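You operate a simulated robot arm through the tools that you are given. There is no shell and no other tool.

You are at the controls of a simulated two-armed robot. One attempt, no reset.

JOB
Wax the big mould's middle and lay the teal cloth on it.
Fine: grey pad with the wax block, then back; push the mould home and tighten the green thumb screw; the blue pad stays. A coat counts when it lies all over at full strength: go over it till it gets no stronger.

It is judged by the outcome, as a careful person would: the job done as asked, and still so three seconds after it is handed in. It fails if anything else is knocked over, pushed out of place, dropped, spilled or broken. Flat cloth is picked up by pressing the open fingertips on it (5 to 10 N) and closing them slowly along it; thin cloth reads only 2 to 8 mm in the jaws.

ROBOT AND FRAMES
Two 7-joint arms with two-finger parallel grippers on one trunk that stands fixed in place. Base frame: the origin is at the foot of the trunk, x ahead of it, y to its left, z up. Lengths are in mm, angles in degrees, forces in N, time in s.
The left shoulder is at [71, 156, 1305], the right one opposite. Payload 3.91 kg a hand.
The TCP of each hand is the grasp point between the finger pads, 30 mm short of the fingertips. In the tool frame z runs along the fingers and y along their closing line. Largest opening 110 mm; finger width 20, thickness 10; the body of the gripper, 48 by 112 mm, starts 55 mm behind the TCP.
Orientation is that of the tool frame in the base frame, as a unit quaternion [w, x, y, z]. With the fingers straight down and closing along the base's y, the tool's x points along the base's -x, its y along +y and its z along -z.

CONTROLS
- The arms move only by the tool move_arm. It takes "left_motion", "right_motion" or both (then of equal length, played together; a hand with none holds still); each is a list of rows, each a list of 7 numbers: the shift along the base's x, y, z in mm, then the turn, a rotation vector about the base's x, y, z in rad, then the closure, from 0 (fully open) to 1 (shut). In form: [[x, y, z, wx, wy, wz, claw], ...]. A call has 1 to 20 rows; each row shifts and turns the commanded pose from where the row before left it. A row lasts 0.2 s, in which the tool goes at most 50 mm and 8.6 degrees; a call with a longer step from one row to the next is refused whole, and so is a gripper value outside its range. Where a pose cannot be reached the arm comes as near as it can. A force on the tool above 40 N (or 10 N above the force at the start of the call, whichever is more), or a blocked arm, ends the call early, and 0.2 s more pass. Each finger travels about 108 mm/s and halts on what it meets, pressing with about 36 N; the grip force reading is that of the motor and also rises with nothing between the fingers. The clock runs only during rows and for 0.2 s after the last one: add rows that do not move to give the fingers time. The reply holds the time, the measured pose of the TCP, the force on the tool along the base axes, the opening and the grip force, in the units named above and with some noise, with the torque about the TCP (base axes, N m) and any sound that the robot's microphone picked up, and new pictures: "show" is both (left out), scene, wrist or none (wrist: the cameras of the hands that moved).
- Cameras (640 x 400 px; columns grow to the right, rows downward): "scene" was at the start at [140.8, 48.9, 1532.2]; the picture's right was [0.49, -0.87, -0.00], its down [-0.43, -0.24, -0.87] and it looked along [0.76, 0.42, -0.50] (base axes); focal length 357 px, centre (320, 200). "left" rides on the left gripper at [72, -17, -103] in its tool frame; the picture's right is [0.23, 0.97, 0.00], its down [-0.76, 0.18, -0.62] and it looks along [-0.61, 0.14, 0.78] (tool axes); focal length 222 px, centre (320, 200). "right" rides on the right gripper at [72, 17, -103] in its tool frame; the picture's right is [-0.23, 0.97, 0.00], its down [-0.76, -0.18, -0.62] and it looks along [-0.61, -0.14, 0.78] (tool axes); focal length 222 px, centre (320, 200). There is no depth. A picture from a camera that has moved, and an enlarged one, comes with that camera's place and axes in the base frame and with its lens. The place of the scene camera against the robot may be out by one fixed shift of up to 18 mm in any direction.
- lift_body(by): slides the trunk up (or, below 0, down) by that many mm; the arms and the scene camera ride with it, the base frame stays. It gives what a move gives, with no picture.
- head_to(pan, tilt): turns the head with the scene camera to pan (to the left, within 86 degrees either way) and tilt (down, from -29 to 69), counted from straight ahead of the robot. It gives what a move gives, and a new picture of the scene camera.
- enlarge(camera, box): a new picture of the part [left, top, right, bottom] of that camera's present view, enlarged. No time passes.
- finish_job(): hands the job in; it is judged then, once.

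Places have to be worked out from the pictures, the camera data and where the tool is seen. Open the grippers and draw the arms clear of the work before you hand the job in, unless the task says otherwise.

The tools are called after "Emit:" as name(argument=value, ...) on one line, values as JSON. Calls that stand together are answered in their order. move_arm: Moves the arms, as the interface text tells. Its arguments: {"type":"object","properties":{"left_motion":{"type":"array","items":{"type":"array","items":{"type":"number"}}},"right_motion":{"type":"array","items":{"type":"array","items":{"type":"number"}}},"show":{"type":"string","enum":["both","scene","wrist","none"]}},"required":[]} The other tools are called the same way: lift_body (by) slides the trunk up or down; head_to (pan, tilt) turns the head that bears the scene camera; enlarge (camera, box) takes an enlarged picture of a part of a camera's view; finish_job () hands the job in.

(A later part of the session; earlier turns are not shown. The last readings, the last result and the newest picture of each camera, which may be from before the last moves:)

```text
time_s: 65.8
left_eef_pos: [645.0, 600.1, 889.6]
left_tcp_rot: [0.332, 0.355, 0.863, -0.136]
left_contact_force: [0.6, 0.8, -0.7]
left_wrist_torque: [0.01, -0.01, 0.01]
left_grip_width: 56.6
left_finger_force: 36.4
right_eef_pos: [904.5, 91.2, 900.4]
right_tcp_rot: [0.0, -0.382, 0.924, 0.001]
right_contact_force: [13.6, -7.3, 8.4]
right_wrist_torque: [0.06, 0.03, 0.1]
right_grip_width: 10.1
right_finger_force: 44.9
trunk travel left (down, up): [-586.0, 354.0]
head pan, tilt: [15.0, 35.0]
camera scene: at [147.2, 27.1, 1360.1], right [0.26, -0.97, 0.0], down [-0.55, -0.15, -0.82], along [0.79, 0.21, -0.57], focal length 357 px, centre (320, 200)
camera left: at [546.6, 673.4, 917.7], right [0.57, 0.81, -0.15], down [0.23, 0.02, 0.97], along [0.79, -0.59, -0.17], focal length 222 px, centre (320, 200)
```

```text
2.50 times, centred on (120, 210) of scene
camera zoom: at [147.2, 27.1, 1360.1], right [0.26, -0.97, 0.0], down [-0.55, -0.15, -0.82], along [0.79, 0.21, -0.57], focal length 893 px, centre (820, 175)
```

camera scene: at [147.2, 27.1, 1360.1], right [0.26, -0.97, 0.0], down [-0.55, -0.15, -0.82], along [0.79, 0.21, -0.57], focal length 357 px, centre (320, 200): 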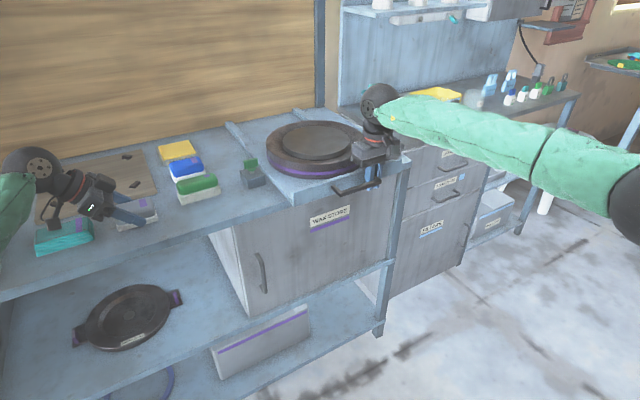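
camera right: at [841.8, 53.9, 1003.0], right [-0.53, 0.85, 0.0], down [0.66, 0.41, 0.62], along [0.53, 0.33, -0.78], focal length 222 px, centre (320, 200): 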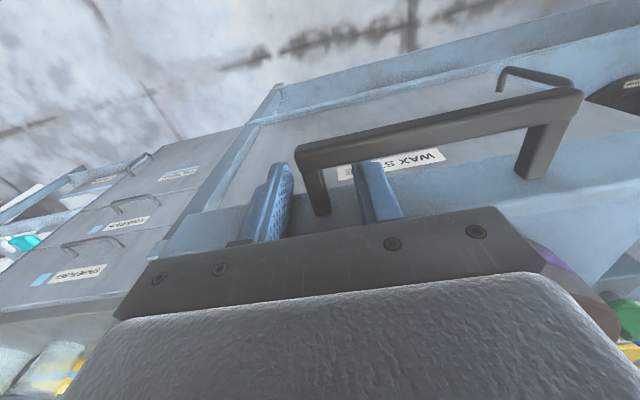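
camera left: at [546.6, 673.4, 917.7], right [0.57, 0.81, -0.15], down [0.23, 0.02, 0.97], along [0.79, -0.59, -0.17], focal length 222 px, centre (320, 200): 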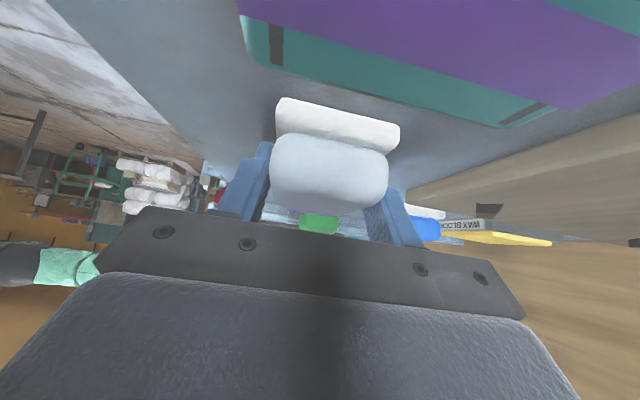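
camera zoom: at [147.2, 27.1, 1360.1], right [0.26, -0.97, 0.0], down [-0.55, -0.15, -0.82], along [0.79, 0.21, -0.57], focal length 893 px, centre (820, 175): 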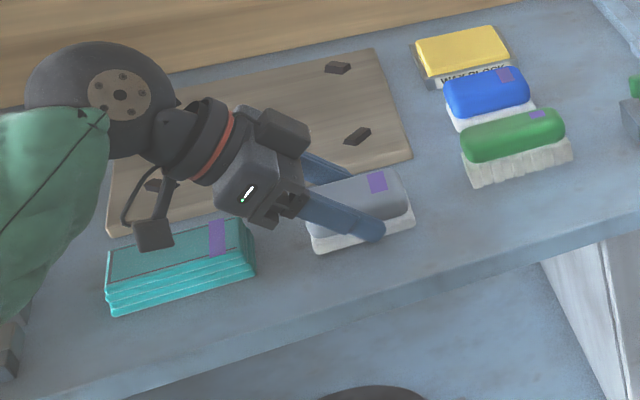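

The grey pad is gripped (56.6 mm, 36 N) at TCP (645.0, 600.1, 889.6); I'll remember this pose for putting it back. Now I lift it straight up.

Emit:
move_arm(left_motion=[[0, 0, 0, 0, 0, 0, 1], [0, 0, 8, 0, 0, 0, 1], [0, 0, 20, 0, 0, 0, 1], [0, 0, 30, 0, 0, 0, 1], [0, 0, 40, 0, 0, 0, 1], [0, 0, 0, 0, 0, 0, 1]], show="both")

Emit:
enlarge(camera="scene", box=[0, 110, 240, 270])

```text
time_s: 67.2
left_eef_pos: [645.4, 599.6, 987.1]
left_tcp_rot: [0.332, 0.355, 0.863, -0.137]
left_contact_force: [-0.1, -0.2, -0.4]
left_wrist_torque: [-0.01, 0.02, -0.01]
left_grip_width: 56.8
left_finger_force: 36.2
right_eef_pos: [905.7, 92.2, 900.0]
right_tcp_rot: [-0.001, -0.382, 0.924, 0.0]
right_contact_force: [14.8, -7.4, 7.8]
right_wrist_torque: [-0.04, 0.0, 0.07]
right_grip_width: 10.3
right_finger_force: 45.2
trunk travel left (down, up): [-586.0, 354.0]
head pan, tilt: [15.0, 35.0]
camera scene: at [147.2, 27.1, 1360.0], right [0.26, -0.97, 0.0], down [-0.55, -0.15, -0.82], along [0.79, 0.21, -0.57], focal length 357 px, centre (320, 200)
camera left: at [546.7, 673.9, 1014.8], right [0.57, 0.81, -0.15], down [0.23, 0.02, 0.97], along [0.79, -0.59, -0.17], focal length 222 px, centre (320, 200)
```

scene: 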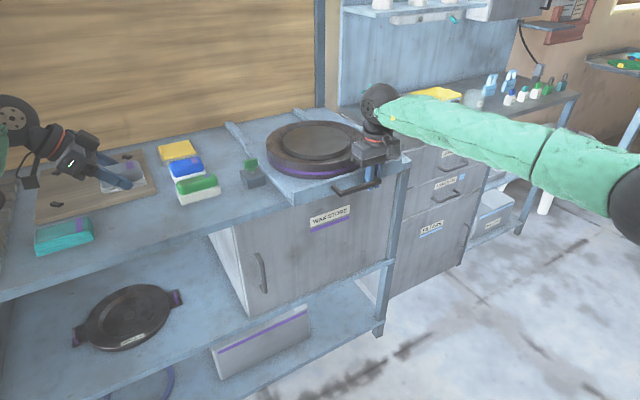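
left: 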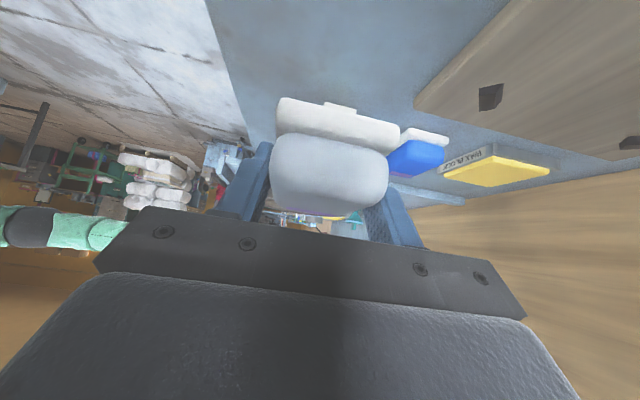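

```text
2.50 times, centred on (120, 190) of scene
camera zoom: at [147.2, 27.1, 1360.0], right [0.26, -0.97, 0.0], down [-0.55, -0.15, -0.82], along [0.79, 0.21, -0.57], focal length 893 px, centre (820, 225)
```

zoom: 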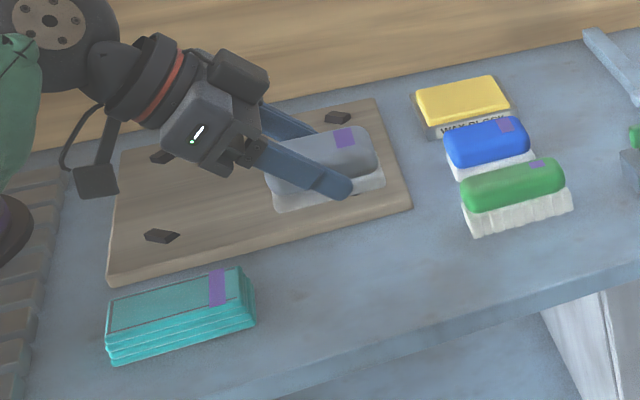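

Pad is firmly held and level. I carry it to above the wax block while turning the hand 75° about the vertical.

Emit:
move_arm(left_motion=[[29, 7, 0, 0, 0, 0.145, 1], [29, 7, 0, 0, 0, 0.145, 1], [29, 7, 0, 0, 0, 0.145, 1], [29, 7, 0, 0, 0, 0.145, 1], [29, 7, 0, 0, 0, 0.145, 1], [29, 7, 0, 0, 0, 0.145, 1], [29, 7, 0, 0, 0, 0.145, 1], [29, 7, 0, 0, 0, 0.145, 1], [29, 7, 0, 0, 0, 0.145, 1], [29, 9, 0, 0, 0, 0, 1], [0, 0, -20, 0, 0, 0, 1], [0, 0, 0, 0, 0, 0, 1]], show="both")

Emit:
enlarge(camera="scene", box=[80, 90, 260, 220])

Emit:
enlarge(camera="left", box=[160, 0, 480, 230])

```text
time_s: 69.8
left_eef_pos: [936.6, 671.4, 967.7]
left_tcp_rot: [0.347, -0.242, 0.901, 0.093]
left_contact_force: [0.2, 0.3, -0.8]
left_wrist_torque: [-0.01, 0.01, 0.0]
left_grip_width: 56.5
left_finger_force: 35.6
right_eef_pos: [905.0, 92.6, 901.2]
right_tcp_rot: [0.0, -0.383, 0.924, 0.001]
right_contact_force: [11.9, -6.5, 7.9]
right_wrist_torque: [-0.02, 0.21, 0.16]
right_grip_width: 10.1
right_finger_force: 45.5
trunk travel left (down, up): [-586.0, 354.0]
head pan, tilt: [15.0, 35.0]
camera scene: at [147.3, 27.1, 1360.1], right [0.26, -0.97, 0.0], down [-0.55, -0.15, -0.82], along [0.79, 0.21, -0.57], focal length 357 px, centre (320, 200)
camera left: at [838.5, 594.5, 995.0], right [-0.63, 0.76, -0.15], down [0.04, 0.23, 0.97], along [0.77, 0.61, -0.17], focal length 222 px, centre (320, 200)
```

scene: 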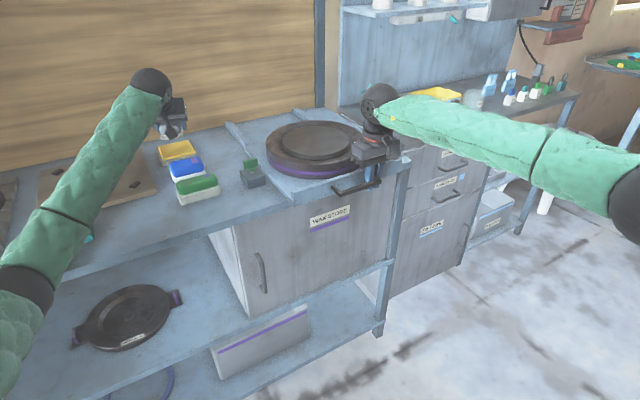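
left: 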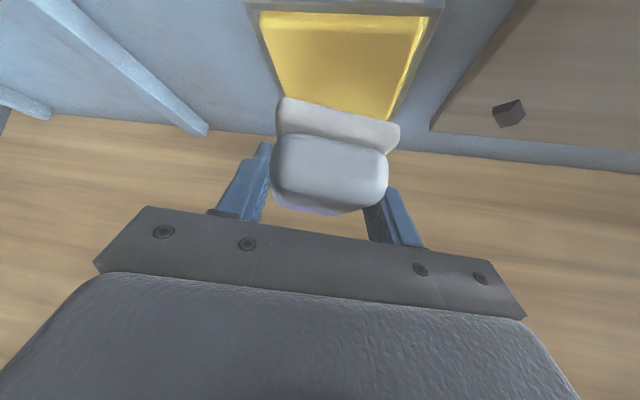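

```text
3.08 times, centred on (170, 155) of scene
camera zoom: at [147.3, 27.1, 1360.1], right [0.26, -0.97, 0.0], down [-0.55, -0.15, -0.82], along [0.79, 0.21, -0.57], focal length 1099 px, centre (782, 338)
```

zoom: 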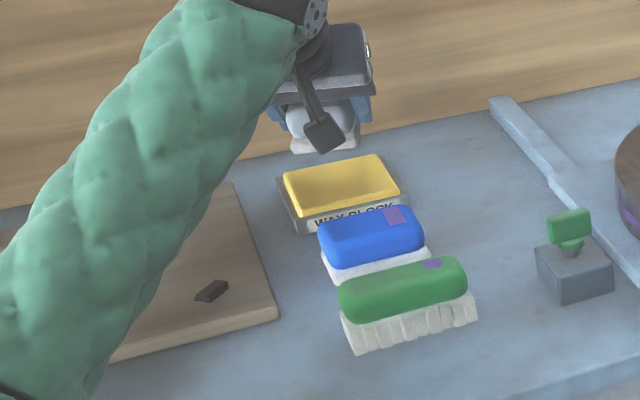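

```text
1.74 times, centred on (320, 115) of left
camera zoom: at [838.5, 594.5, 995.0], right [-0.63, 0.76, -0.15], down [0.04, 0.23, 0.97], along [0.77, 0.61, -0.17], focal length 386 px, centre (320, 348)
```

zoom: 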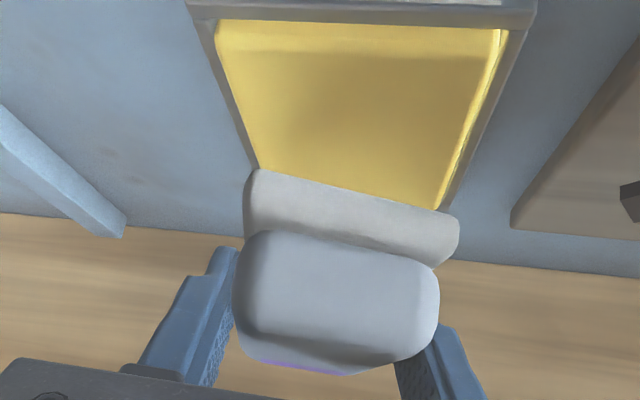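

The pad hangs right over the wax slab. I lower it: 40 mm quickly, then in small steps to feel for contact.

Emit:
move_arm(left_motion=[[1, 2, -20, 0, 0, 0, 1], [1, 2, -18, 0, 0, 0, 1], [0, 0, -2, 0, 0, 0, 1], [0, 0, -2, 0, 0, 0, 1], [0, 0, -2, 0, 0, 0, 1], [0, 0, 0, 0, 0, 0, 1]], show="wrist")

```text
time_s: 70.6
left_eef_pos: [935.3, 677.9, 944.6]
left_tcp_rot: [0.355, -0.243, 0.898, 0.096]
left_contact_force: [0.5, 0.7, -0.7]
left_wrist_torque: [0.0, -0.05, 0.0]
left_grip_width: 56.7
left_finger_force: 36.1
right_eef_pos: [901.3, 88.5, 902.1]
right_tcp_rot: [0.003, -0.382, 0.924, 0.002]
right_contact_force: [28.1, 21.2, -1.4]
right_wrist_torque: [0.02, -0.38, 0.59]
right_grip_width: 10.0
right_finger_force: 45.0
trunk travel left (down, up): [-586.0, 354.0]
head pan, tilt: [15.0, 35.0]
stopped in row 4 (right hand): the force on the tool passed its limit at 80 N (the readings are from after the stop); the commanded pose is now the measured one
camera left: at [837.5, 600.1, 970.2], right [-0.63, 0.76, -0.16], down [0.02, 0.22, 0.98], along [0.77, 0.62, -0.16], focal length 222 px, centre (320, 200)
```

left: 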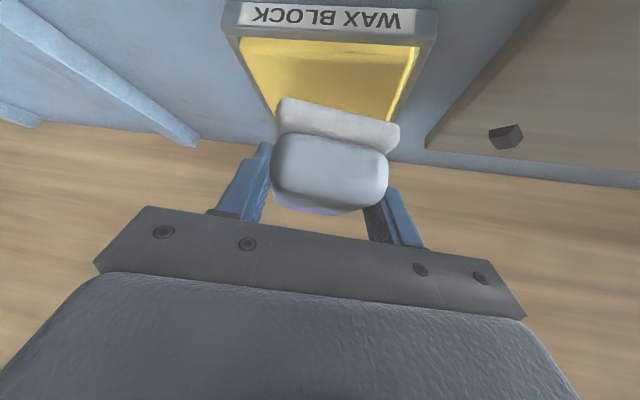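

The right hand felt a sudden 80 N load and the left arm didn't come down as commanded; something is bumping. I look at the scene before anything else.

Emit:
head_to(pan=35, tilt=45)

```text
time_s: 71.4
left_eef_pos: [935.2, 678.1, 944.6]
left_tcp_rot: [0.355, -0.243, 0.898, 0.095]
left_contact_force: [-0.2, -0.1, -1.5]
left_wrist_torque: [0.0, -0.01, 0.01]
left_grip_width: 56.7
left_finger_force: 35.9
right_eef_pos: [901.6, 90.1, 901.2]
right_tcp_rot: [0.001, -0.382, 0.924, 0.001]
right_contact_force: [28.2, 23.6, -1.7]
right_wrist_torque: [-0.27, -0.06, 0.59]
right_grip_width: 10.3
right_finger_force: 45.1
trunk travel left (down, up): [-586.0, 354.0]
head pan, tilt: [35.0, 45.0]
camera scene: at [124.7, 47.9, 1346.5], right [0.57, -0.82, 0.0], down [-0.58, -0.4, -0.71], along [0.58, 0.41, -0.7], focal length 357 px, centre (320, 200)
```

scene: 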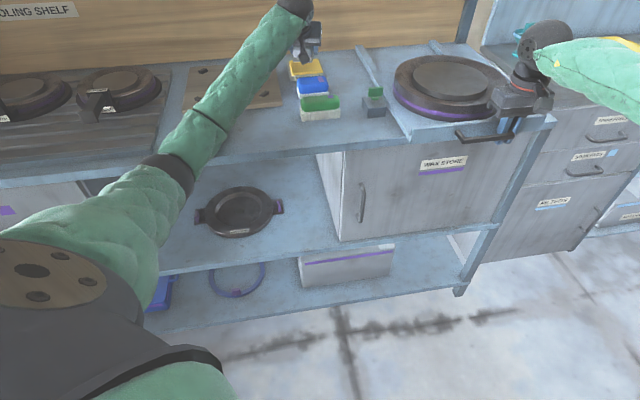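

The left elbow has swung low and the forearm is against the bench front edge. I lift the left hand straight up to free it, and check the forces.

Emit:
move_arm(left_motion=[[0, 0, 8, 0, 0, 0, 1], [0, 0, 12, 0, 0, 0, 1], [0, 0, 15, 0, 0, 0, 1], [0, 0, 0, 0, 0, 0, 1]], show="scene")

Emit:
enlarge(camera="scene", box=[100, 60, 340, 220])

```text
time_s: 72.4
left_eef_pos: [935.5, 678.1, 972.1]
left_tcp_rot: [0.352, -0.244, 0.899, 0.096]
left_contact_force: [0.3, 0.7, -1.1]
left_wrist_torque: [-0.01, -0.02, -0.01]
left_grip_width: 56.7
left_finger_force: 36.2
right_eef_pos: [902.8, 91.4, 901.2]
right_tcp_rot: [0.0, -0.381, 0.925, 0.0]
right_contact_force: [3.3, -9.2, 37.4]
right_wrist_torque: [0.11, 0.29, 0.68]
right_grip_width: 10.3
right_finger_force: 44.7
trunk travel left (down, up): [-586.0, 354.0]
head pan, tilt: [35.0, 45.0]
camera scene: at [125.5, 50.1, 1345.5], right [0.57, -0.82, 0.0], down [-0.58, -0.4, -0.71], along [0.58, 0.41, -0.71], focal length 357 px, centre (320, 200)
```

scene: 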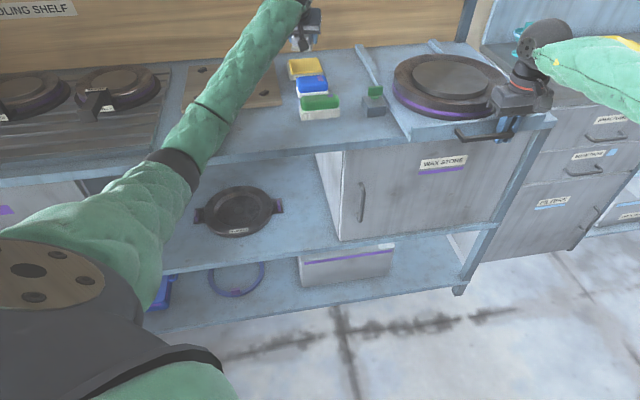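

```text
2.50 times, centred on (220, 140) of scene
camera zoom: at [125.5, 50.1, 1345.5], right [0.57, -0.82, 0.0], down [-0.58, -0.4, -0.71], along [0.58, 0.41, -0.71], focal length 893 px, centre (570, 350)
```

zoom: 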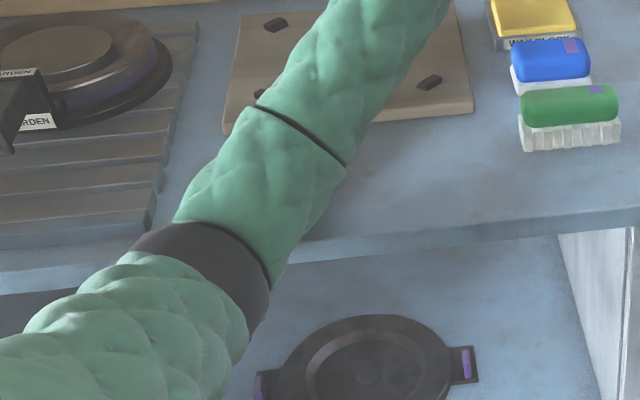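

Still some load through the right hand. I raise the left further to the height where there was no contact.

Emit:
move_arm(left_motion=[[0, 0, 15, 0, 0, 0, 1], [0, 0, 15, 0, 0, 0, 1], [0, 0, 0, 0, 0, 0, 1]], show="scene")

```text
time_s: 73.2
left_eef_pos: [935.5, 678.6, 1002.8]
left_tcp_rot: [0.352, -0.243, 0.899, 0.095]
left_contact_force: [-0.6, -0.6, -0.2]
left_wrist_torque: [0.0, 0.02, 0.0]
left_grip_width: 56.8
left_finger_force: 36.2
right_eef_pos: [903.2, 91.1, 900.2]
right_tcp_rot: [0.0, -0.382, 0.924, 0.0]
right_contact_force: [8.7, -12.1, 36.9]
right_wrist_torque: [-0.03, 0.03, 0.42]
right_grip_width: 10.4
right_finger_force: 45.0
trunk travel left (down, up): [-586.0, 354.0]
head pan, tilt: [35.0, 45.0]
camera scene: at [125.7, 50.2, 1345.6], right [0.57, -0.82, 0.0], down [-0.58, -0.41, -0.71], along [0.58, 0.41, -0.71], focal length 357 px, centre (320, 200)
```

scene: 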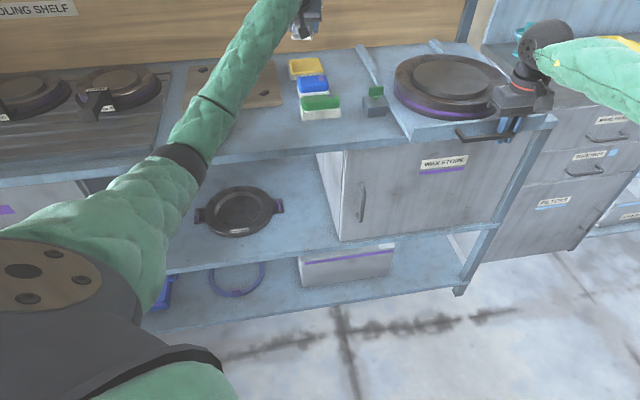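

The left arm is clear now; the remaining right-hand load is just its reset pose. I open the right fingers to let that relax, and take the left hand back along its path to redo the approach with the tool upright during the turn, which earlier kept the elbow high.

Emit:
move_arm(left_motion=[[-29, -7, 0, 0, 0, -0.145, 1], [-29, -7, 0, 0, 0, -0.145, 1], [-29, -7, 0, 0, 0, -0.145, 1], [-29, -7, 0, 0, 0, -0.145, 1], [-29, -7, 0, 0, 0, -0.145, 1], [-29, -7, 0, 0, 0, -0.145, 1], [-29, -7, 0, 0, 0, -0.145, 1], [-29, -7, 0, 0, 0, -0.145, 1], [-29, -7, 0, 0, 0, -0.145, 1], [-29, -10, 0, 0, 0, 0, 1], [0, 0, 0, 0, 0, 0, 1]], right_motion=[[0, 0, 0, 0, 0, 0, 0.95], [0, 0, 0, 0, 0, 0, 0.85], [0, 0, 0, 0, 0, 0, 0.75], [0, 0, 0, 0, 0, 0, 0.636], [0, 0, 0, 0, 0, 0, 0.636], [0, 0, 0, 0, 0, 0, 0.636], [0, 0, 0, 0, 0, 0, 0.636], [0, 0, 0, 0, 0, 0, 0.636], [0, 0, 0, 0, 0, 0, 0.636], [0, 0, 0, 0, 0, 0, 0.636], [0, 0, 0, 0, 0, 0, 0.636]], show="both")

Emit:
enlarge(camera="scene", box=[100, 40, 340, 200])

```text
time_s: 75.6
left_eef_pos: [649.1, 605.2, 1000.8]
left_tcp_rot: [0.337, 0.353, 0.861, -0.139]
left_contact_force: [0.6, 0.5, -0.2]
left_wrist_torque: [-0.01, -0.02, 0.0]
left_grip_width: 56.5
left_finger_force: 35.5
right_eef_pos: [904.4, 90.9, 896.3]
right_tcp_rot: [-0.001, -0.382, 0.924, 0.001]
right_contact_force: [0.7, 0.4, 0.0]
right_wrist_torque: [0.0, -0.03, 0.02]
right_grip_width: 39.9
right_finger_force: 0.0
trunk travel left (down, up): [-586.0, 354.0]
head pan, tilt: [35.0, 45.0]
camera scene: at [129.1, 51.7, 1345.2], right [0.57, -0.82, 0.0], down [-0.58, -0.41, -0.71], along [0.58, 0.41, -0.71], focal length 357 px, centre (320, 200)
camera right: at [841.8, 52.7, 999.9], right [-0.53, 0.85, 0.0], down [0.67, 0.41, 0.62], along [0.53, 0.33, -0.78], focal length 222 px, centre (320, 200)
camera left: at [549.3, 679.3, 1027.7], right [0.56, 0.81, -0.16], down [0.22, 0.03, 0.97], along [0.79, -0.59, -0.16], focal length 222 px, centre (320, 200)
```

scene: 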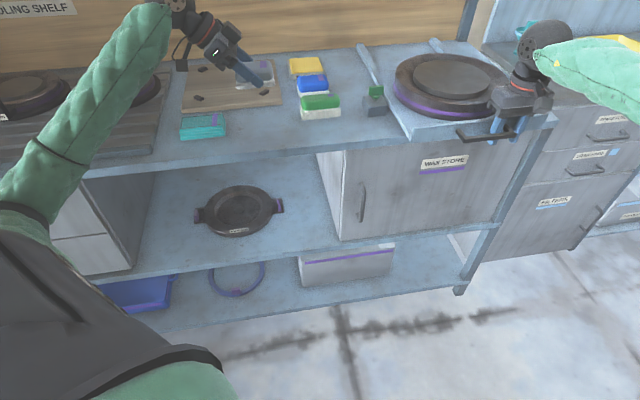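
right: 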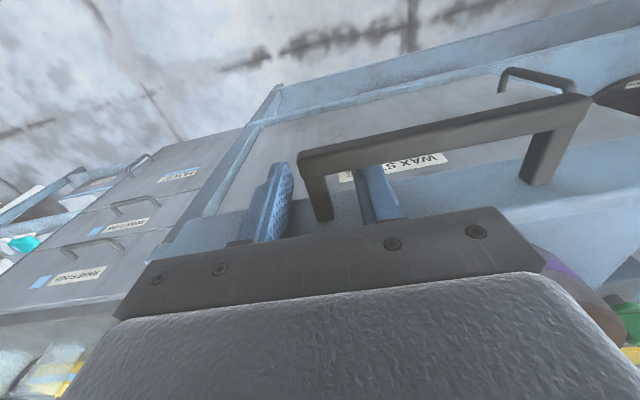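
left: 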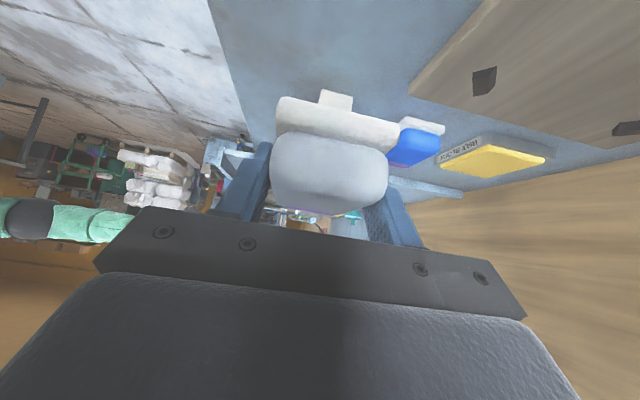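

```text
2.50 times, centred on (220, 120) of scene
camera zoom: at [129.1, 51.7, 1345.2], right [0.57, -0.82, 0.0], down [-0.58, -0.41, -0.71], along [0.58, 0.41, -0.71], focal length 893 px, centre (570, 400)
```

zoom: 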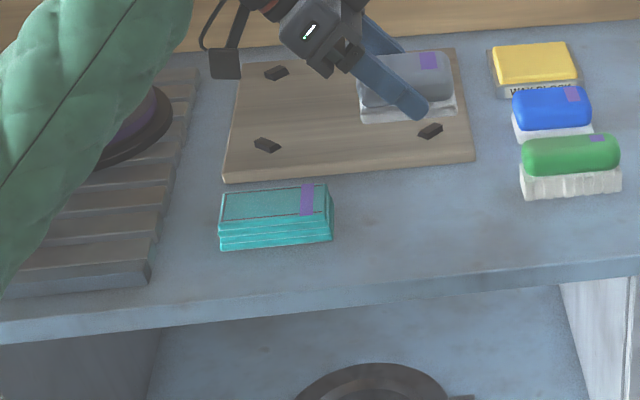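

The cloth and everything else are undisturbed. I redo the carry with the tool upright during the turn, then tilt out toward the wax block.

Emit:
move_arm(left_motion=[[10, 2, 10, 0.104, 0.104, 0, 1], [10, 2, 10, 0.104, 0.104, 0, 1], [10, 2, 0, 0.104, 0.104, 0, 1], [10, 2, 0, 0.104, 0.104, 0, 1], [10, 2, 0, 0.104, 0.104, 0, 1], [16, 4, 0, 0, 0, 0.145, 1], [16, 4, 0, 0, 0, 0.145, 1], [16, 4, 0, 0, 0, 0.145, 1], [16, 4, 0, 0, 0, 0.145, 1], [16, 4, 0, 0, 0, 0.145, 1], [16, 4, 0, 0, 0, 0.145, 1], [16, 4, 0, 0, 0, 0.145, 1], [16, 4, 0, 0, 0, 0.145, 1], [16, 4, 0, 0, 0, 0.145, 1], [15, 4, 0, 0.0735, -0.1273, 0, 1], [15, 4, 0, 0.0735, -0.1273, 0, 1], [15, 4, 0, 0.0735, -0.1273, 0, 1], [15, 4, 0, 0.0735, -0.1273, 0, 1], [15, 4, 0, 0.0735, -0.1273, 0, 1], [0, 0, 0, 0, 0, 0, 1]], show="both")

```text
time_s: 79.8
left_eef_pos: [916.8, 672.4, 1020.8]
left_tcp_rot: [0.351, -0.243, 0.899, 0.096]
left_contact_force: [0.1, -0.6, -0.1]
left_wrist_torque: [0.04, 0.01, -0.04]
left_grip_width: 56.6
left_finger_force: 36.1
right_eef_pos: [903.6, 91.5, 897.8]
right_tcp_rot: [0.0, -0.382, 0.924, 0.0]
right_contact_force: [-0.2, -0.1, -0.3]
right_wrist_torque: [0.03, 0.05, -0.02]
right_grip_width: 39.9
right_finger_force: 0.1
trunk travel left (down, up): [-586.0, 354.0]
head pan, tilt: [35.0, 45.0]
camera scene: at [128.2, 51.4, 1345.3], right [0.57, -0.82, 0.0], down [-0.58, -0.41, -0.71], along [0.58, 0.41, -0.71], focal length 357 px, centre (320, 200)
camera left: at [819.0, 594.1, 1047.7], right [-0.64, 0.76, -0.15], down [0.03, 0.22, 0.97], along [0.77, 0.61, -0.16], focal length 222 px, centre (320, 200)
```

scene: 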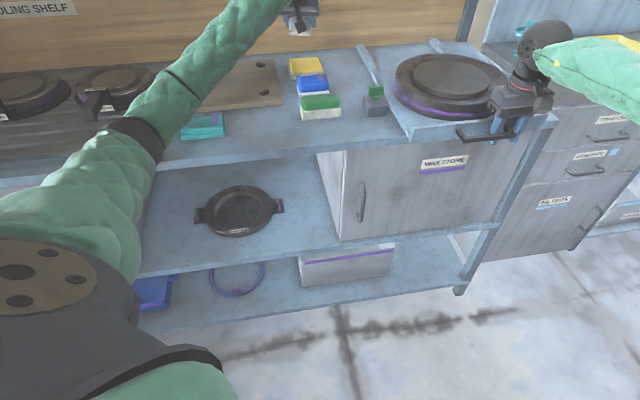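
left: 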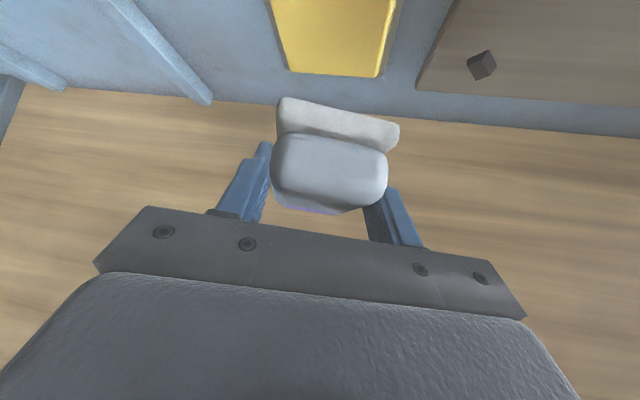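

The cloth and pads look untouched; the right hand is now only around the leg, not gripping. I lower the left hand slowly toward the wax block, watching whether it follows the command.

Emit:
move_arm(left_motion=[[7, 1, -10, 0, 0, 0, 1], [7, 1, -10, 0, 0, 0, 1], [7, 2, -10, 0, 0, 0, 1], [0, 0, -10, 0, 0, 0, 1], [0, 0, -10, 0, 0, 0, 1], [0, 0, -10, 0, 0, 0, 1], [0, 0, 0, 0, 0, 0, 1]], show="both")

```text
time_s: 81.4
left_eef_pos: [936.4, 675.8, 961.1]
left_tcp_rot: [0.351, -0.243, 0.899, 0.095]
left_contact_force: [0.2, 0.4, 0.5]
left_wrist_torque: [0.01, 0.03, 0.0]
left_grip_width: 56.6
left_finger_force: 36.4
right_eef_pos: [903.6, 90.8, 897.7]
right_tcp_rot: [-0.001, -0.382, 0.924, -0.001]
right_contact_force: [-0.4, 0.0, 0.7]
right_wrist_torque: [-0.03, 0.01, 0.0]
right_grip_width: 39.9
right_finger_force: 0.1
trunk travel left (down, up): [-586.0, 354.0]
head pan, tilt: [35.0, 45.0]
camera scene: at [128.3, 51.4, 1345.3], right [0.57, -0.82, 0.0], down [-0.58, -0.41, -0.71], along [0.58, 0.41, -0.71], focal length 357 px, centre (320, 200)
camera left: at [840.2, 598.6, 987.3], right [-0.64, 0.76, -0.15], down [0.03, 0.22, 0.97], along [0.77, 0.61, -0.16], focal length 222 px, centre (320, 200)
```

scene: 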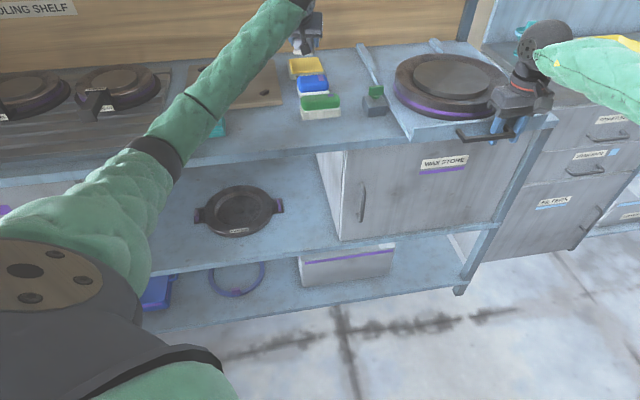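
left: 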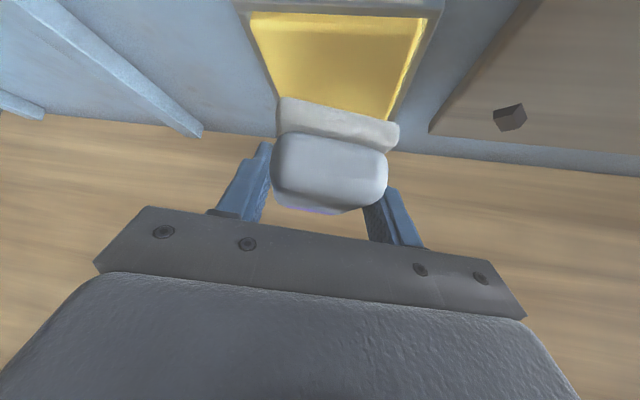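

It follows exactly and the trunk isn't leaning. I continue down 25 mm slowly.

Emit:
move_arm(left_motion=[[0, 0, -5, 0, 0, 0, 1], [0, 0, -5, 0, 0, 0, 1], [0, 0, -5, 0, 0, 0, 1], [0, 0, -5, 0, 0, 0, 1], [0, 0, -5, 0, 0, 0, 1], [0, 0, 0, 0, 0, 0, 1]], show="both")

```text
time_s: 82.8
left_eef_pos: [936.6, 675.7, 937.0]
left_tcp_rot: [0.35, -0.243, 0.9, 0.096]
left_contact_force: [-0.3, -0.3, -0.3]
left_wrist_torque: [-0.03, -0.03, 0.04]
left_grip_width: 57.0
left_finger_force: 35.9
right_eef_pos: [903.0, 90.5, 898.8]
right_tcp_rot: [-0.001, -0.382, 0.924, 0.0]
right_contact_force: [-0.5, -0.1, 0.4]
right_wrist_torque: [0.03, 0.0, 0.01]
right_grip_width: 40.0
right_finger_force: 0.1
trunk travel left (down, up): [-586.0, 354.0]
head pan, tilt: [35.0, 45.0]
camera scene: at [128.4, 51.5, 1345.3], right [0.57, -0.82, 0.0], down [-0.58, -0.41, -0.71], along [0.58, 0.41, -0.71], focal length 357 px, centre (320, 200)
camera left: at [840.0, 598.6, 962.4], right [-0.64, 0.76, -0.15], down [0.03, 0.22, 0.97], along [0.77, 0.61, -0.16], focal length 222 px, centre (320, 200)
```

scene: 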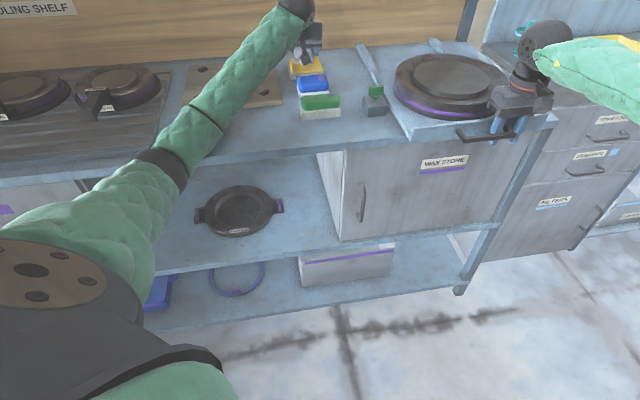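
left: 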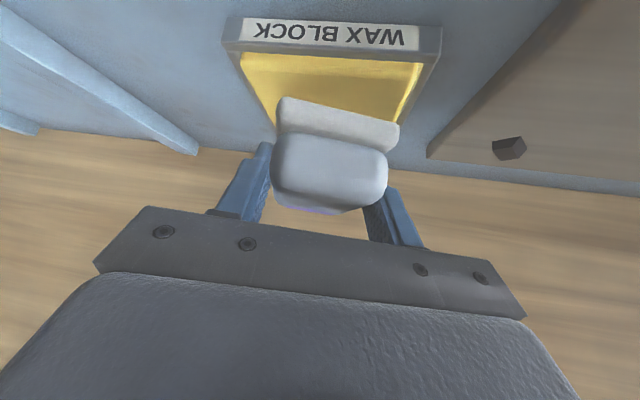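

No obstruction this time. The pad bottom is about 899; I continue in finer steps to find the wax surface.

Emit:
move_arm(left_motion=[[0, 0, -5, 0, 0, 0, 1], [0, 0, -4, 0, 0, 0, 1], [0, 0, -3, 0, 0, 0, 1], [0, 0, -2, 0, 0, 0, 1], [0, 0, -2, 0, 0, 0, 1], [0, 0, 0, 0, 0, 0, 1]], show="wrist")

```text
time_s: 84.2
left_eef_pos: [932.5, 678.7, 939.7]
left_tcp_rot: [0.358, -0.245, 0.895, 0.101]
left_contact_force: [0.0, 0.0, -0.8]
left_wrist_torque: [-0.01, -0.02, 0.01]
left_grip_width: 56.9
left_finger_force: 36.0
right_eef_pos: [899.6, 88.6, 904.0]
right_tcp_rot: [0.007, -0.38, 0.925, 0.003]
right_contact_force: [49.3, 47.1, -2.0]
right_wrist_torque: [-0.27, 0.22, -1.68]
right_grip_width: 39.8
right_finger_force: 0.0
trunk travel left (down, up): [-586.0, 354.0]
head pan, tilt: [35.0, 45.0]
stopped in row 6 (right hand): the force on the tool passed its limit at 44 N (the readings are from after the stop); the commanded pose is now the measured one
camera left: at [834.8, 600.8, 964.1], right [-0.64, 0.75, -0.15], down [0.01, 0.21, 0.98], along [0.77, 0.62, -0.14], focal length 222 px, centre (320, 200)
```

left: 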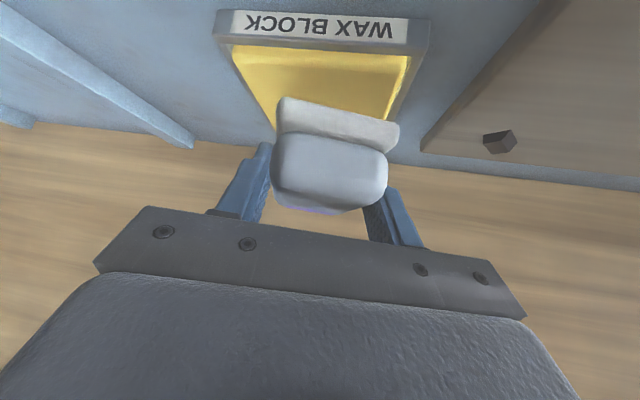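

The left arm is blocked upstream of the wrist (elbow or forearm on the bench edge) and it rocks the trunk back. I lift the left hand off slowly, then raise the right hand clear of the handle, so I can raise the trunk and get the elbow up.

Emit:
move_arm(left_motion=[[0, 0, 10, 0, 0, 0, 1], [0, 0, 15, 0, 0, 0, 1], [0, 0, 20, 0, 0, 0, 1], [0, 0, 20, 0, 0, 0, 1], [0, 0, 0, 0, 0, 0, 1]], show="none")

```text
time_s: 85.5
left_eef_pos: [939.0, 678.6, 990.7]
left_tcp_rot: [0.353, -0.243, 0.898, 0.097]
left_contact_force: [0.2, -1.0, -0.7]
left_wrist_torque: [0.03, 0.02, 0.02]
left_grip_width: 57.1
left_finger_force: 36.0
right_eef_pos: [904.3, 89.4, 894.3]
right_tcp_rot: [-0.001, -0.38, 0.925, 0.001]
right_contact_force: [-0.1, -0.7, -0.3]
right_wrist_torque: [-0.01, 0.02, -0.01]
right_grip_width: 40.1
right_finger_force: 0.0
trunk travel left (down, up): [-586.0, 354.0]
head pan, tilt: [35.0, 45.0]
```

Forces are back to zero. Now the right hand goes straight up off the handle while the left rises too.

Emit:
move_arm(left_motion=[[0, 0, 10, 0, 0, 0, 1], [0, 0, 10, 0, 0, 0, 1], [0, 0, 10, 0, 0, 0, 1], [0, 0, 10, 0, 0, 0, 1], [0, 0, 0, 0, 0, 0, 1]], right_motion=[[0, 0, 20, 0, 0, 0, 0.636], [0, 0, 30, 0, 0, 0, 0.636], [0, 0, 30, 0, 0, 0, 0.636], [0, 0, 30, 0, 0, 0, 0.636], [0, 0, 0, 0, 0, 0, 0.636]], show="both")

```text
time_s: 86.7
left_eef_pos: [940.5, 680.1, 1031.9]
left_tcp_rot: [0.353, -0.243, 0.898, 0.097]
left_contact_force: [0.1, -0.3, -0.3]
left_wrist_torque: [0.0, -0.02, 0.0]
left_grip_width: 56.7
left_finger_force: 36.0
right_eef_pos: [905.2, 88.6, 1006.6]
right_tcp_rot: [0.0, -0.38, 0.925, 0.001]
right_contact_force: [0.2, -0.3, -0.8]
right_wrist_torque: [-0.02, 0.01, 0.02]
right_grip_width: 40.1
right_finger_force: 0.0
trunk travel left (down, up): [-586.0, 354.0]
head pan, tilt: [35.0, 45.0]
camera scene: at [129.0, 51.5, 1345.2], right [0.57, -0.82, 0.0], down [-0.58, -0.41, -0.71], along [0.58, 0.41, -0.71], focal length 357 px, centre (320, 200)
camera right: at [841.5, 49.6, 1108.7], right [-0.52, 0.85, 0.0], down [0.67, 0.41, 0.62], along [0.53, 0.33, -0.78], focal length 222 px, centre (320, 200)
camera left: at [841.6, 601.1, 1057.7], right [-0.64, 0.76, -0.15], down [0.03, 0.22, 0.98], along [0.77, 0.62, -0.16], focal length 222 px, centre (320, 200)
```

scene: 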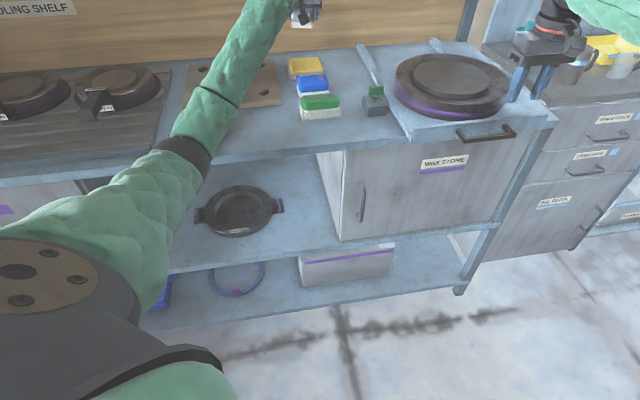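
right: 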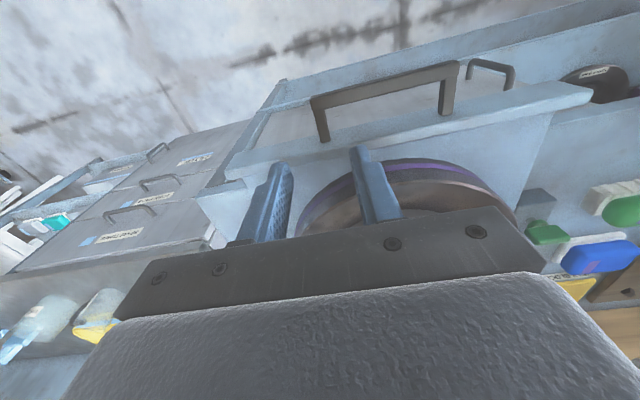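
left: 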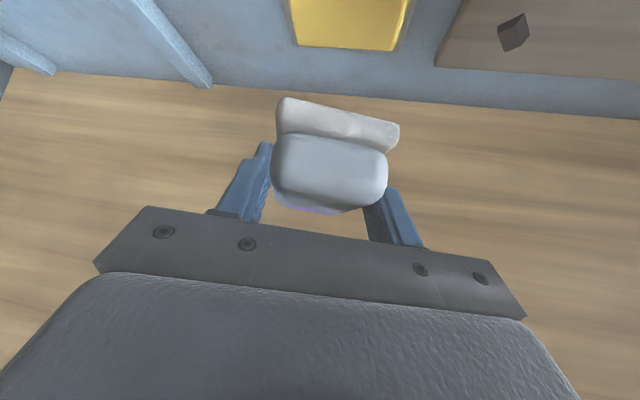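

The elbow hangs low (about z 900, right at the bench edge). With the trunk much higher the forearm slopes down to the work and clears the bench. I first pull both hands back toward me, away from the wall shelf, then raise the trunk.

Emit:
move_arm(left_motion=[[-25, -25, 0, 0, 0, 0, 1], [-30, -30, 0, 0, 0, 0, 1], [-30, -30, 0, 0, 0, 0, 1], [-30, -30, 0, 0, 0, 0, 1], [-30, -30, 0, 0, 0, 0, 1], [-25, -25, 0, 0, 0, 0, 1], [0, 0, 0, 0, 0, 0, 1]], right_motion=[[-20, -25, 0, 0, 0, 0, 0.636], [-20, -25, 0, 0, 0, 0, 0.636], [-20, -25, 0, 0, 0, 0, 0.636], [-20, -25, 0, 0, 0, 0, 0.636], [-20, -25, 0, 0, 0, 0, 0.636], [0, 0, 0, 0, 0, 0, 0.636], [0, 0, 0, 0, 0, 0, 0.636]], show="scene")

```text
time_s: 88.2
left_eef_pos: [769.1, 507.6, 1032.7]
left_tcp_rot: [0.354, -0.243, 0.898, 0.099]
left_contact_force: [-0.3, 0.8, -0.2]
left_wrist_torque: [-0.03, 0.01, 0.01]
left_grip_width: 56.5
left_finger_force: 36.1
right_eef_pos: [804.0, -36.5, 1006.7]
right_tcp_rot: [0.0, -0.38, 0.925, 0.001]
right_contact_force: [0.0, -0.6, 0.0]
right_wrist_torque: [0.01, -0.03, 0.0]
right_grip_width: 40.1
right_finger_force: 0.0
trunk travel left (down, up): [-586.0, 354.0]
head pan, tilt: [35.0, 45.0]
camera scene: at [128.3, 51.0, 1345.3], right [0.57, -0.82, 0.0], down [-0.58, -0.41, -0.71], along [0.58, 0.41, -0.71], focal length 357 px, centre (320, 200)
```

scene: 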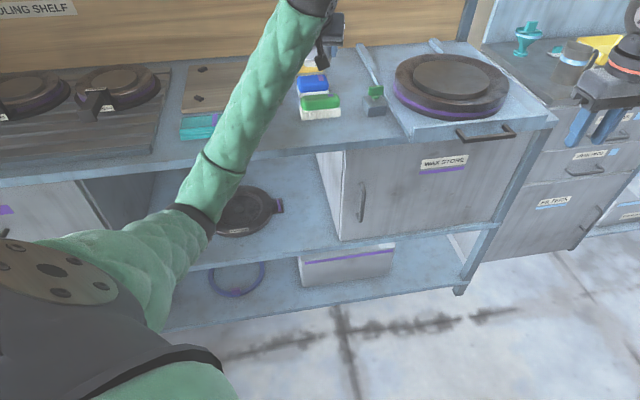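

Confirmed: the elbow is low. I raise the trunk by 250 mm.

Emit:
lift_body(by=250)

Emit:
head_to(pan=28, tilt=45)

```text
time_s: 90.8
left_eef_pos: [769.2, 507.6, 1283.1]
left_tcp_rot: [0.353, -0.243, 0.898, 0.097]
left_contact_force: [-0.5, -0.7, -0.4]
left_wrist_torque: [0.0, 0.02, 0.0]
left_grip_width: 56.7
left_finger_force: 36.6
right_eef_pos: [803.5, -36.6, 1256.4]
right_tcp_rot: [0.0, -0.38, 0.925, 0.001]
right_contact_force: [-0.6, -0.3, -0.5]
right_wrist_torque: [0.01, 0.02, -0.03]
right_grip_width: 39.9
right_finger_force: 0.1
trunk travel left (down, up): [-836.0, 104.0]
head pan, tilt: [35.0, 45.0]
```

```text
time_s: 91.5
left_eef_pos: [768.7, 508.4, 1284.3]
left_tcp_rot: [0.354, -0.243, 0.898, 0.098]
left_contact_force: [0.5, 0.3, -0.5]
left_wrist_torque: [0.02, 0.0, 0.04]
left_grip_width: 56.7
left_finger_force: 35.9
right_eef_pos: [804.9, -36.1, 1254.9]
right_tcp_rot: [-0.001, -0.38, 0.925, 0.0]
right_contact_force: [-0.1, -0.9, 0.3]
right_wrist_torque: [-0.03, -0.01, -0.02]
right_grip_width: 40.0
right_finger_force: 0.0
trunk travel left (down, up): [-836.0, 104.0]
head pan, tilt: [28.0, 45.0]
camera scene: at [133.8, 43.0, 1595.2], right [0.47, -0.88, 0.0], down [-0.62, -0.33, -0.71], along [0.62, 0.33, -0.71], focal length 357 px, centre (320, 200)
```

scene: 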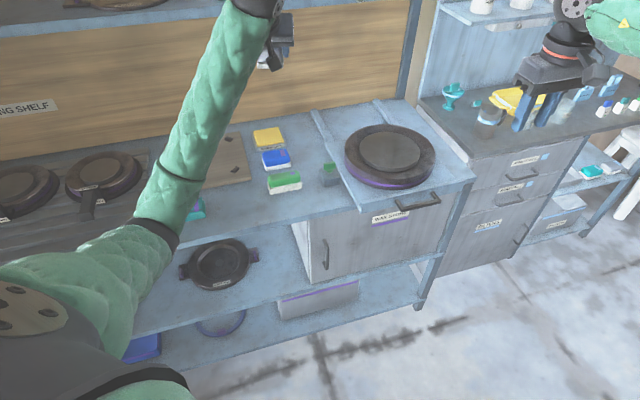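

Good overview now. I lower the left hand again in free space and watch where the elbow goes.

Emit:
move_arm(left_motion=[[0, 0, -35, 0, 0, 0, 1], [0, 0, -35, 0, 0, 0, 1], [10, 10, -35, 0, 0, 0, 1], [10, 10, -35, 0, 0, 0, 1], [10, 10, -35, 0, 0, 0, 1], [10, 10, -35, 0, 0, 0, 1], [10, 10, -30, 0, 0, 0, 1], [0, 0, 0, 0, 0, 0, 1]], show="both")

```text
time_s: 93.3
left_eef_pos: [817.3, 558.6, 1043.0]
left_tcp_rot: [0.353, -0.243, 0.898, 0.098]
left_contact_force: [-0.3, -0.4, 0.5]
left_wrist_torque: [0.04, 0.03, -0.05]
left_grip_width: 56.6
left_finger_force: 36.4
right_eef_pos: [803.8, -36.4, 1257.3]
right_tcp_rot: [0.0, -0.381, 0.925, 0.001]
right_contact_force: [0.6, -0.1, -0.6]
right_wrist_torque: [0.01, 0.01, -0.01]
right_grip_width: 40.1
right_finger_force: 0.0
trunk travel left (down, up): [-836.0, 104.0]
head pan, tilt: [28.0, 45.0]
camera scene: at [133.3, 42.8, 1595.3], right [0.47, -0.88, 0.0], down [-0.62, -0.33, -0.71], along [0.62, 0.33, -0.71], focal length 357 px, centre (320, 200)
camera left: at [720.4, 480.4, 1069.3], right [-0.64, 0.76, -0.15], down [0.02, 0.22, 0.98], along [0.77, 0.62, -0.16], focal length 222 px, centre (320, 200)
```

scene: 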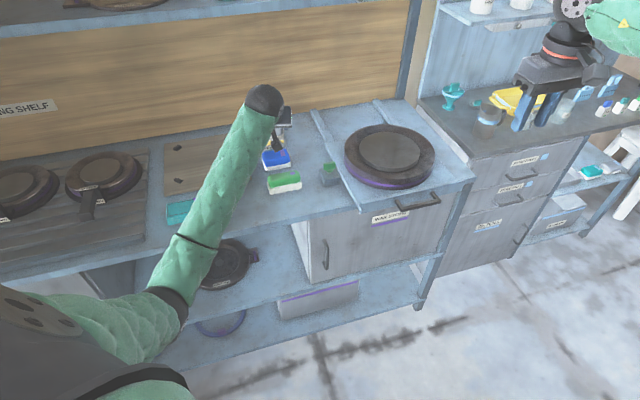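
left: 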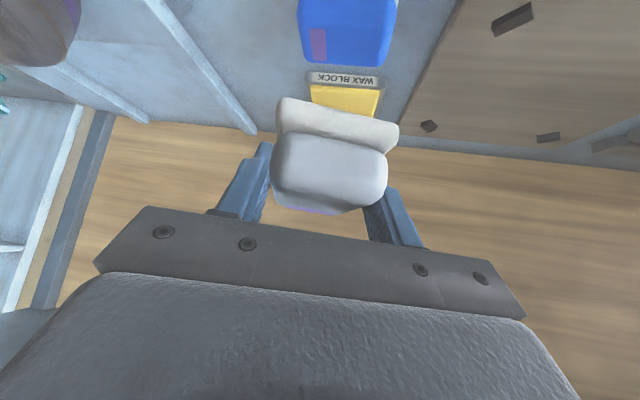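

By geometry the forearm will now pass about 110 mm above the bench edge at the wax block. I move out over the block and down to z 960.

Emit:
move_arm(left_motion=[[24, 23, -16, 0, 0, 0, 1], [24, 23, -16, 0, 0, 0, 1], [24, 24, -16, 0, 0, 0, 1], [24, 24, -16, 0, 0, 0, 1], [25, 24, -16, 0, 0, 0, 1], [0, 0, 0, 0, 0, 0, 1]], show="both")

```text
time_s: 94.7
left_eef_pos: [938.7, 677.0, 965.8]
left_tcp_rot: [0.355, -0.243, 0.898, 0.098]
left_contact_force: [-0.2, 0.1, 0.6]
left_wrist_torque: [0.01, -0.02, 0.02]
left_grip_width: 56.6
left_finger_force: 36.5
right_eef_pos: [804.0, -36.0, 1257.2]
right_tcp_rot: [0.001, -0.381, 0.925, 0.0]
right_contact_force: [0.7, 1.2, -0.2]
right_wrist_torque: [0.01, 0.0, 0.04]
right_grip_width: 39.9
right_finger_force: 0.0
trunk travel left (down, up): [-836.0, 104.0]
head pan, tilt: [28.0, 45.0]
camera scene: at [133.0, 42.7, 1595.3], right [0.47, -0.88, 0.0], down [-0.62, -0.33, -0.71], along [0.62, 0.33, -0.71], focal length 357 px, centre (320, 200)
camera left: at [841.5, 598.7, 990.2], right [-0.64, 0.76, -0.15], down [0.02, 0.22, 0.98], along [0.77, 0.62, -0.16], focal length 222 px, centre (320, 200)
```

scene: 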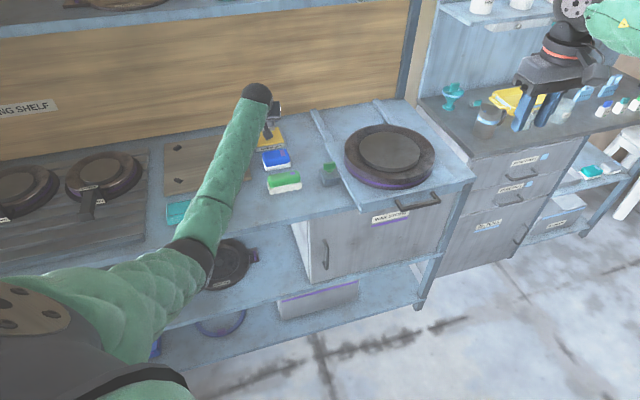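
left: 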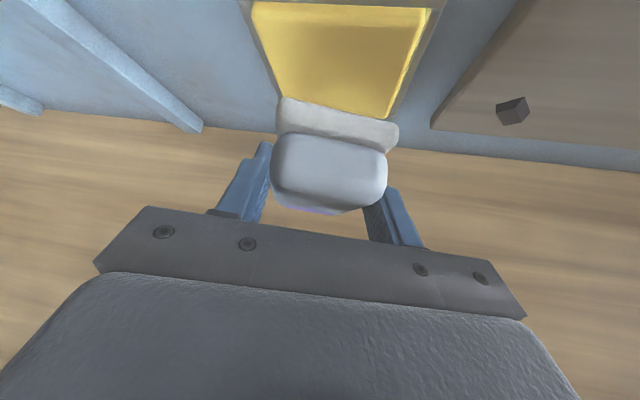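

The elbow is clear. I correct a ~0.9° pitch error of the pad and descend in small steps onto the wax.

Emit:
move_arm(left_motion=[[0, 0, -10, -0.008, 0.0136, 0, 1], [0, 0, -10, 0, 0, 0, 1], [0, 0, -8, 0, 0, 0, 1], [0, 0, -6, 0, 0, 0, 1], [0, 0, -4, 0, 0, 0, 1], [0, 0, -3, 0, 0, 0, 1], [0, 0, -2, 0, 0, 0, 1], [0, 0, -2, 0, 0, 0, 1], [0, 0, 0, 0, 0, 0, 1]], show="wrist")

```text
time_s: 96.7
left_eef_pos: [939.9, 676.0, 918.1]
left_tcp_rot: [0.347, -0.244, 0.9, 0.096]
left_contact_force: [0.1, -0.2, -1.3]
left_wrist_torque: [0.0, -0.01, 0.02]
left_grip_width: 56.6
left_finger_force: 35.7
right_eef_pos: [804.3, -35.5, 1255.4]
right_tcp_rot: [0.0, -0.38, 0.925, 0.001]
right_contact_force: [-0.7, 0.6, 0.0]
right_wrist_torque: [-0.01, -0.01, -0.02]
right_grip_width: 40.1
right_finger_force: 0.1
trunk travel left (down, up): [-836.0, 104.0]
head pan, tilt: [28.0, 45.0]
camera left: at [842.0, 598.5, 945.8], right [-0.64, 0.76, -0.15], down [0.04, 0.22, 0.97], along [0.77, 0.62, -0.17], focal length 222 px, centre (320, 200)
```

left: 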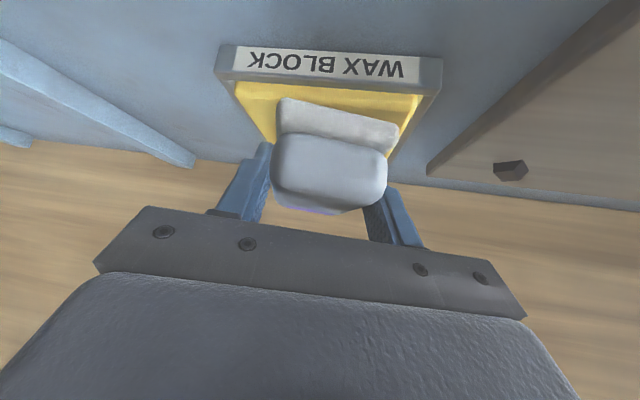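

Not touching yet at 918. I keep going in 1.5 mm steps.

Emit:
move_arm(left_motion=[[0, 0, -1.5, 0, 0, 0, 1], [0, 0, -1.5, 0, 0, 0, 1], [0, 0, -1.5, 0, 0, 0, 1], [0, 0, -1.5, 0, 0, 0, 1], [0, 0, 0, 0, 0, 0, 1]], show="none")

```text
time_s: 97.9
left_eef_pos: [939.7, 675.8, 913.2]
left_tcp_rot: [0.347, -0.244, 0.901, 0.096]
left_contact_force: [0.3, 0.9, 1.6]
left_wrist_torque: [-0.05, -0.02, 0.02]
left_grip_width: 56.6
left_finger_force: 36.1
right_eef_pos: [804.0, -36.2, 1256.3]
right_tcp_rot: [0.0, -0.38, 0.925, 0.001]
right_contact_force: [-0.7, -0.5, -0.1]
right_wrist_torque: [0.01, -0.02, 0.01]
right_grip_width: 40.1
right_finger_force: 0.0
trunk travel left (down, up): [-836.0, 104.0]
head pan, tilt: [28.0, 45.0]
```

First light contact (about 1.6 N) near z 913. I press a bit more.

Emit:
move_arm(left_motion=[[0, 0, -1, 0, 0, 0, 1], [0, 0, -1, 0, 0, 0, 1], [0, 0, 0, 0, 0, 0, 1]], show="none")

```text
time_s: 98.7
left_eef_pos: [938.6, 676.4, 912.7]
left_tcp_rot: [0.348, -0.244, 0.9, 0.096]
left_contact_force: [3.7, 1.8, 11.2]
left_wrist_torque: [-0.06, -0.15, 0.02]
left_grip_width: 56.8
left_finger_force: 35.4
right_eef_pos: [803.4, -37.9, 1257.5]
right_tcp_rot: [0.001, -0.381, 0.925, 0.001]
right_contact_force: [-0.6, -0.3, 0.1]
right_wrist_torque: [0.01, 0.02, 0.01]
right_grip_width: 39.7
right_finger_force: 0.0
trunk travel left (down, up): [-836.0, 104.0]
head pan, tilt: [28.0, 45.0]
```

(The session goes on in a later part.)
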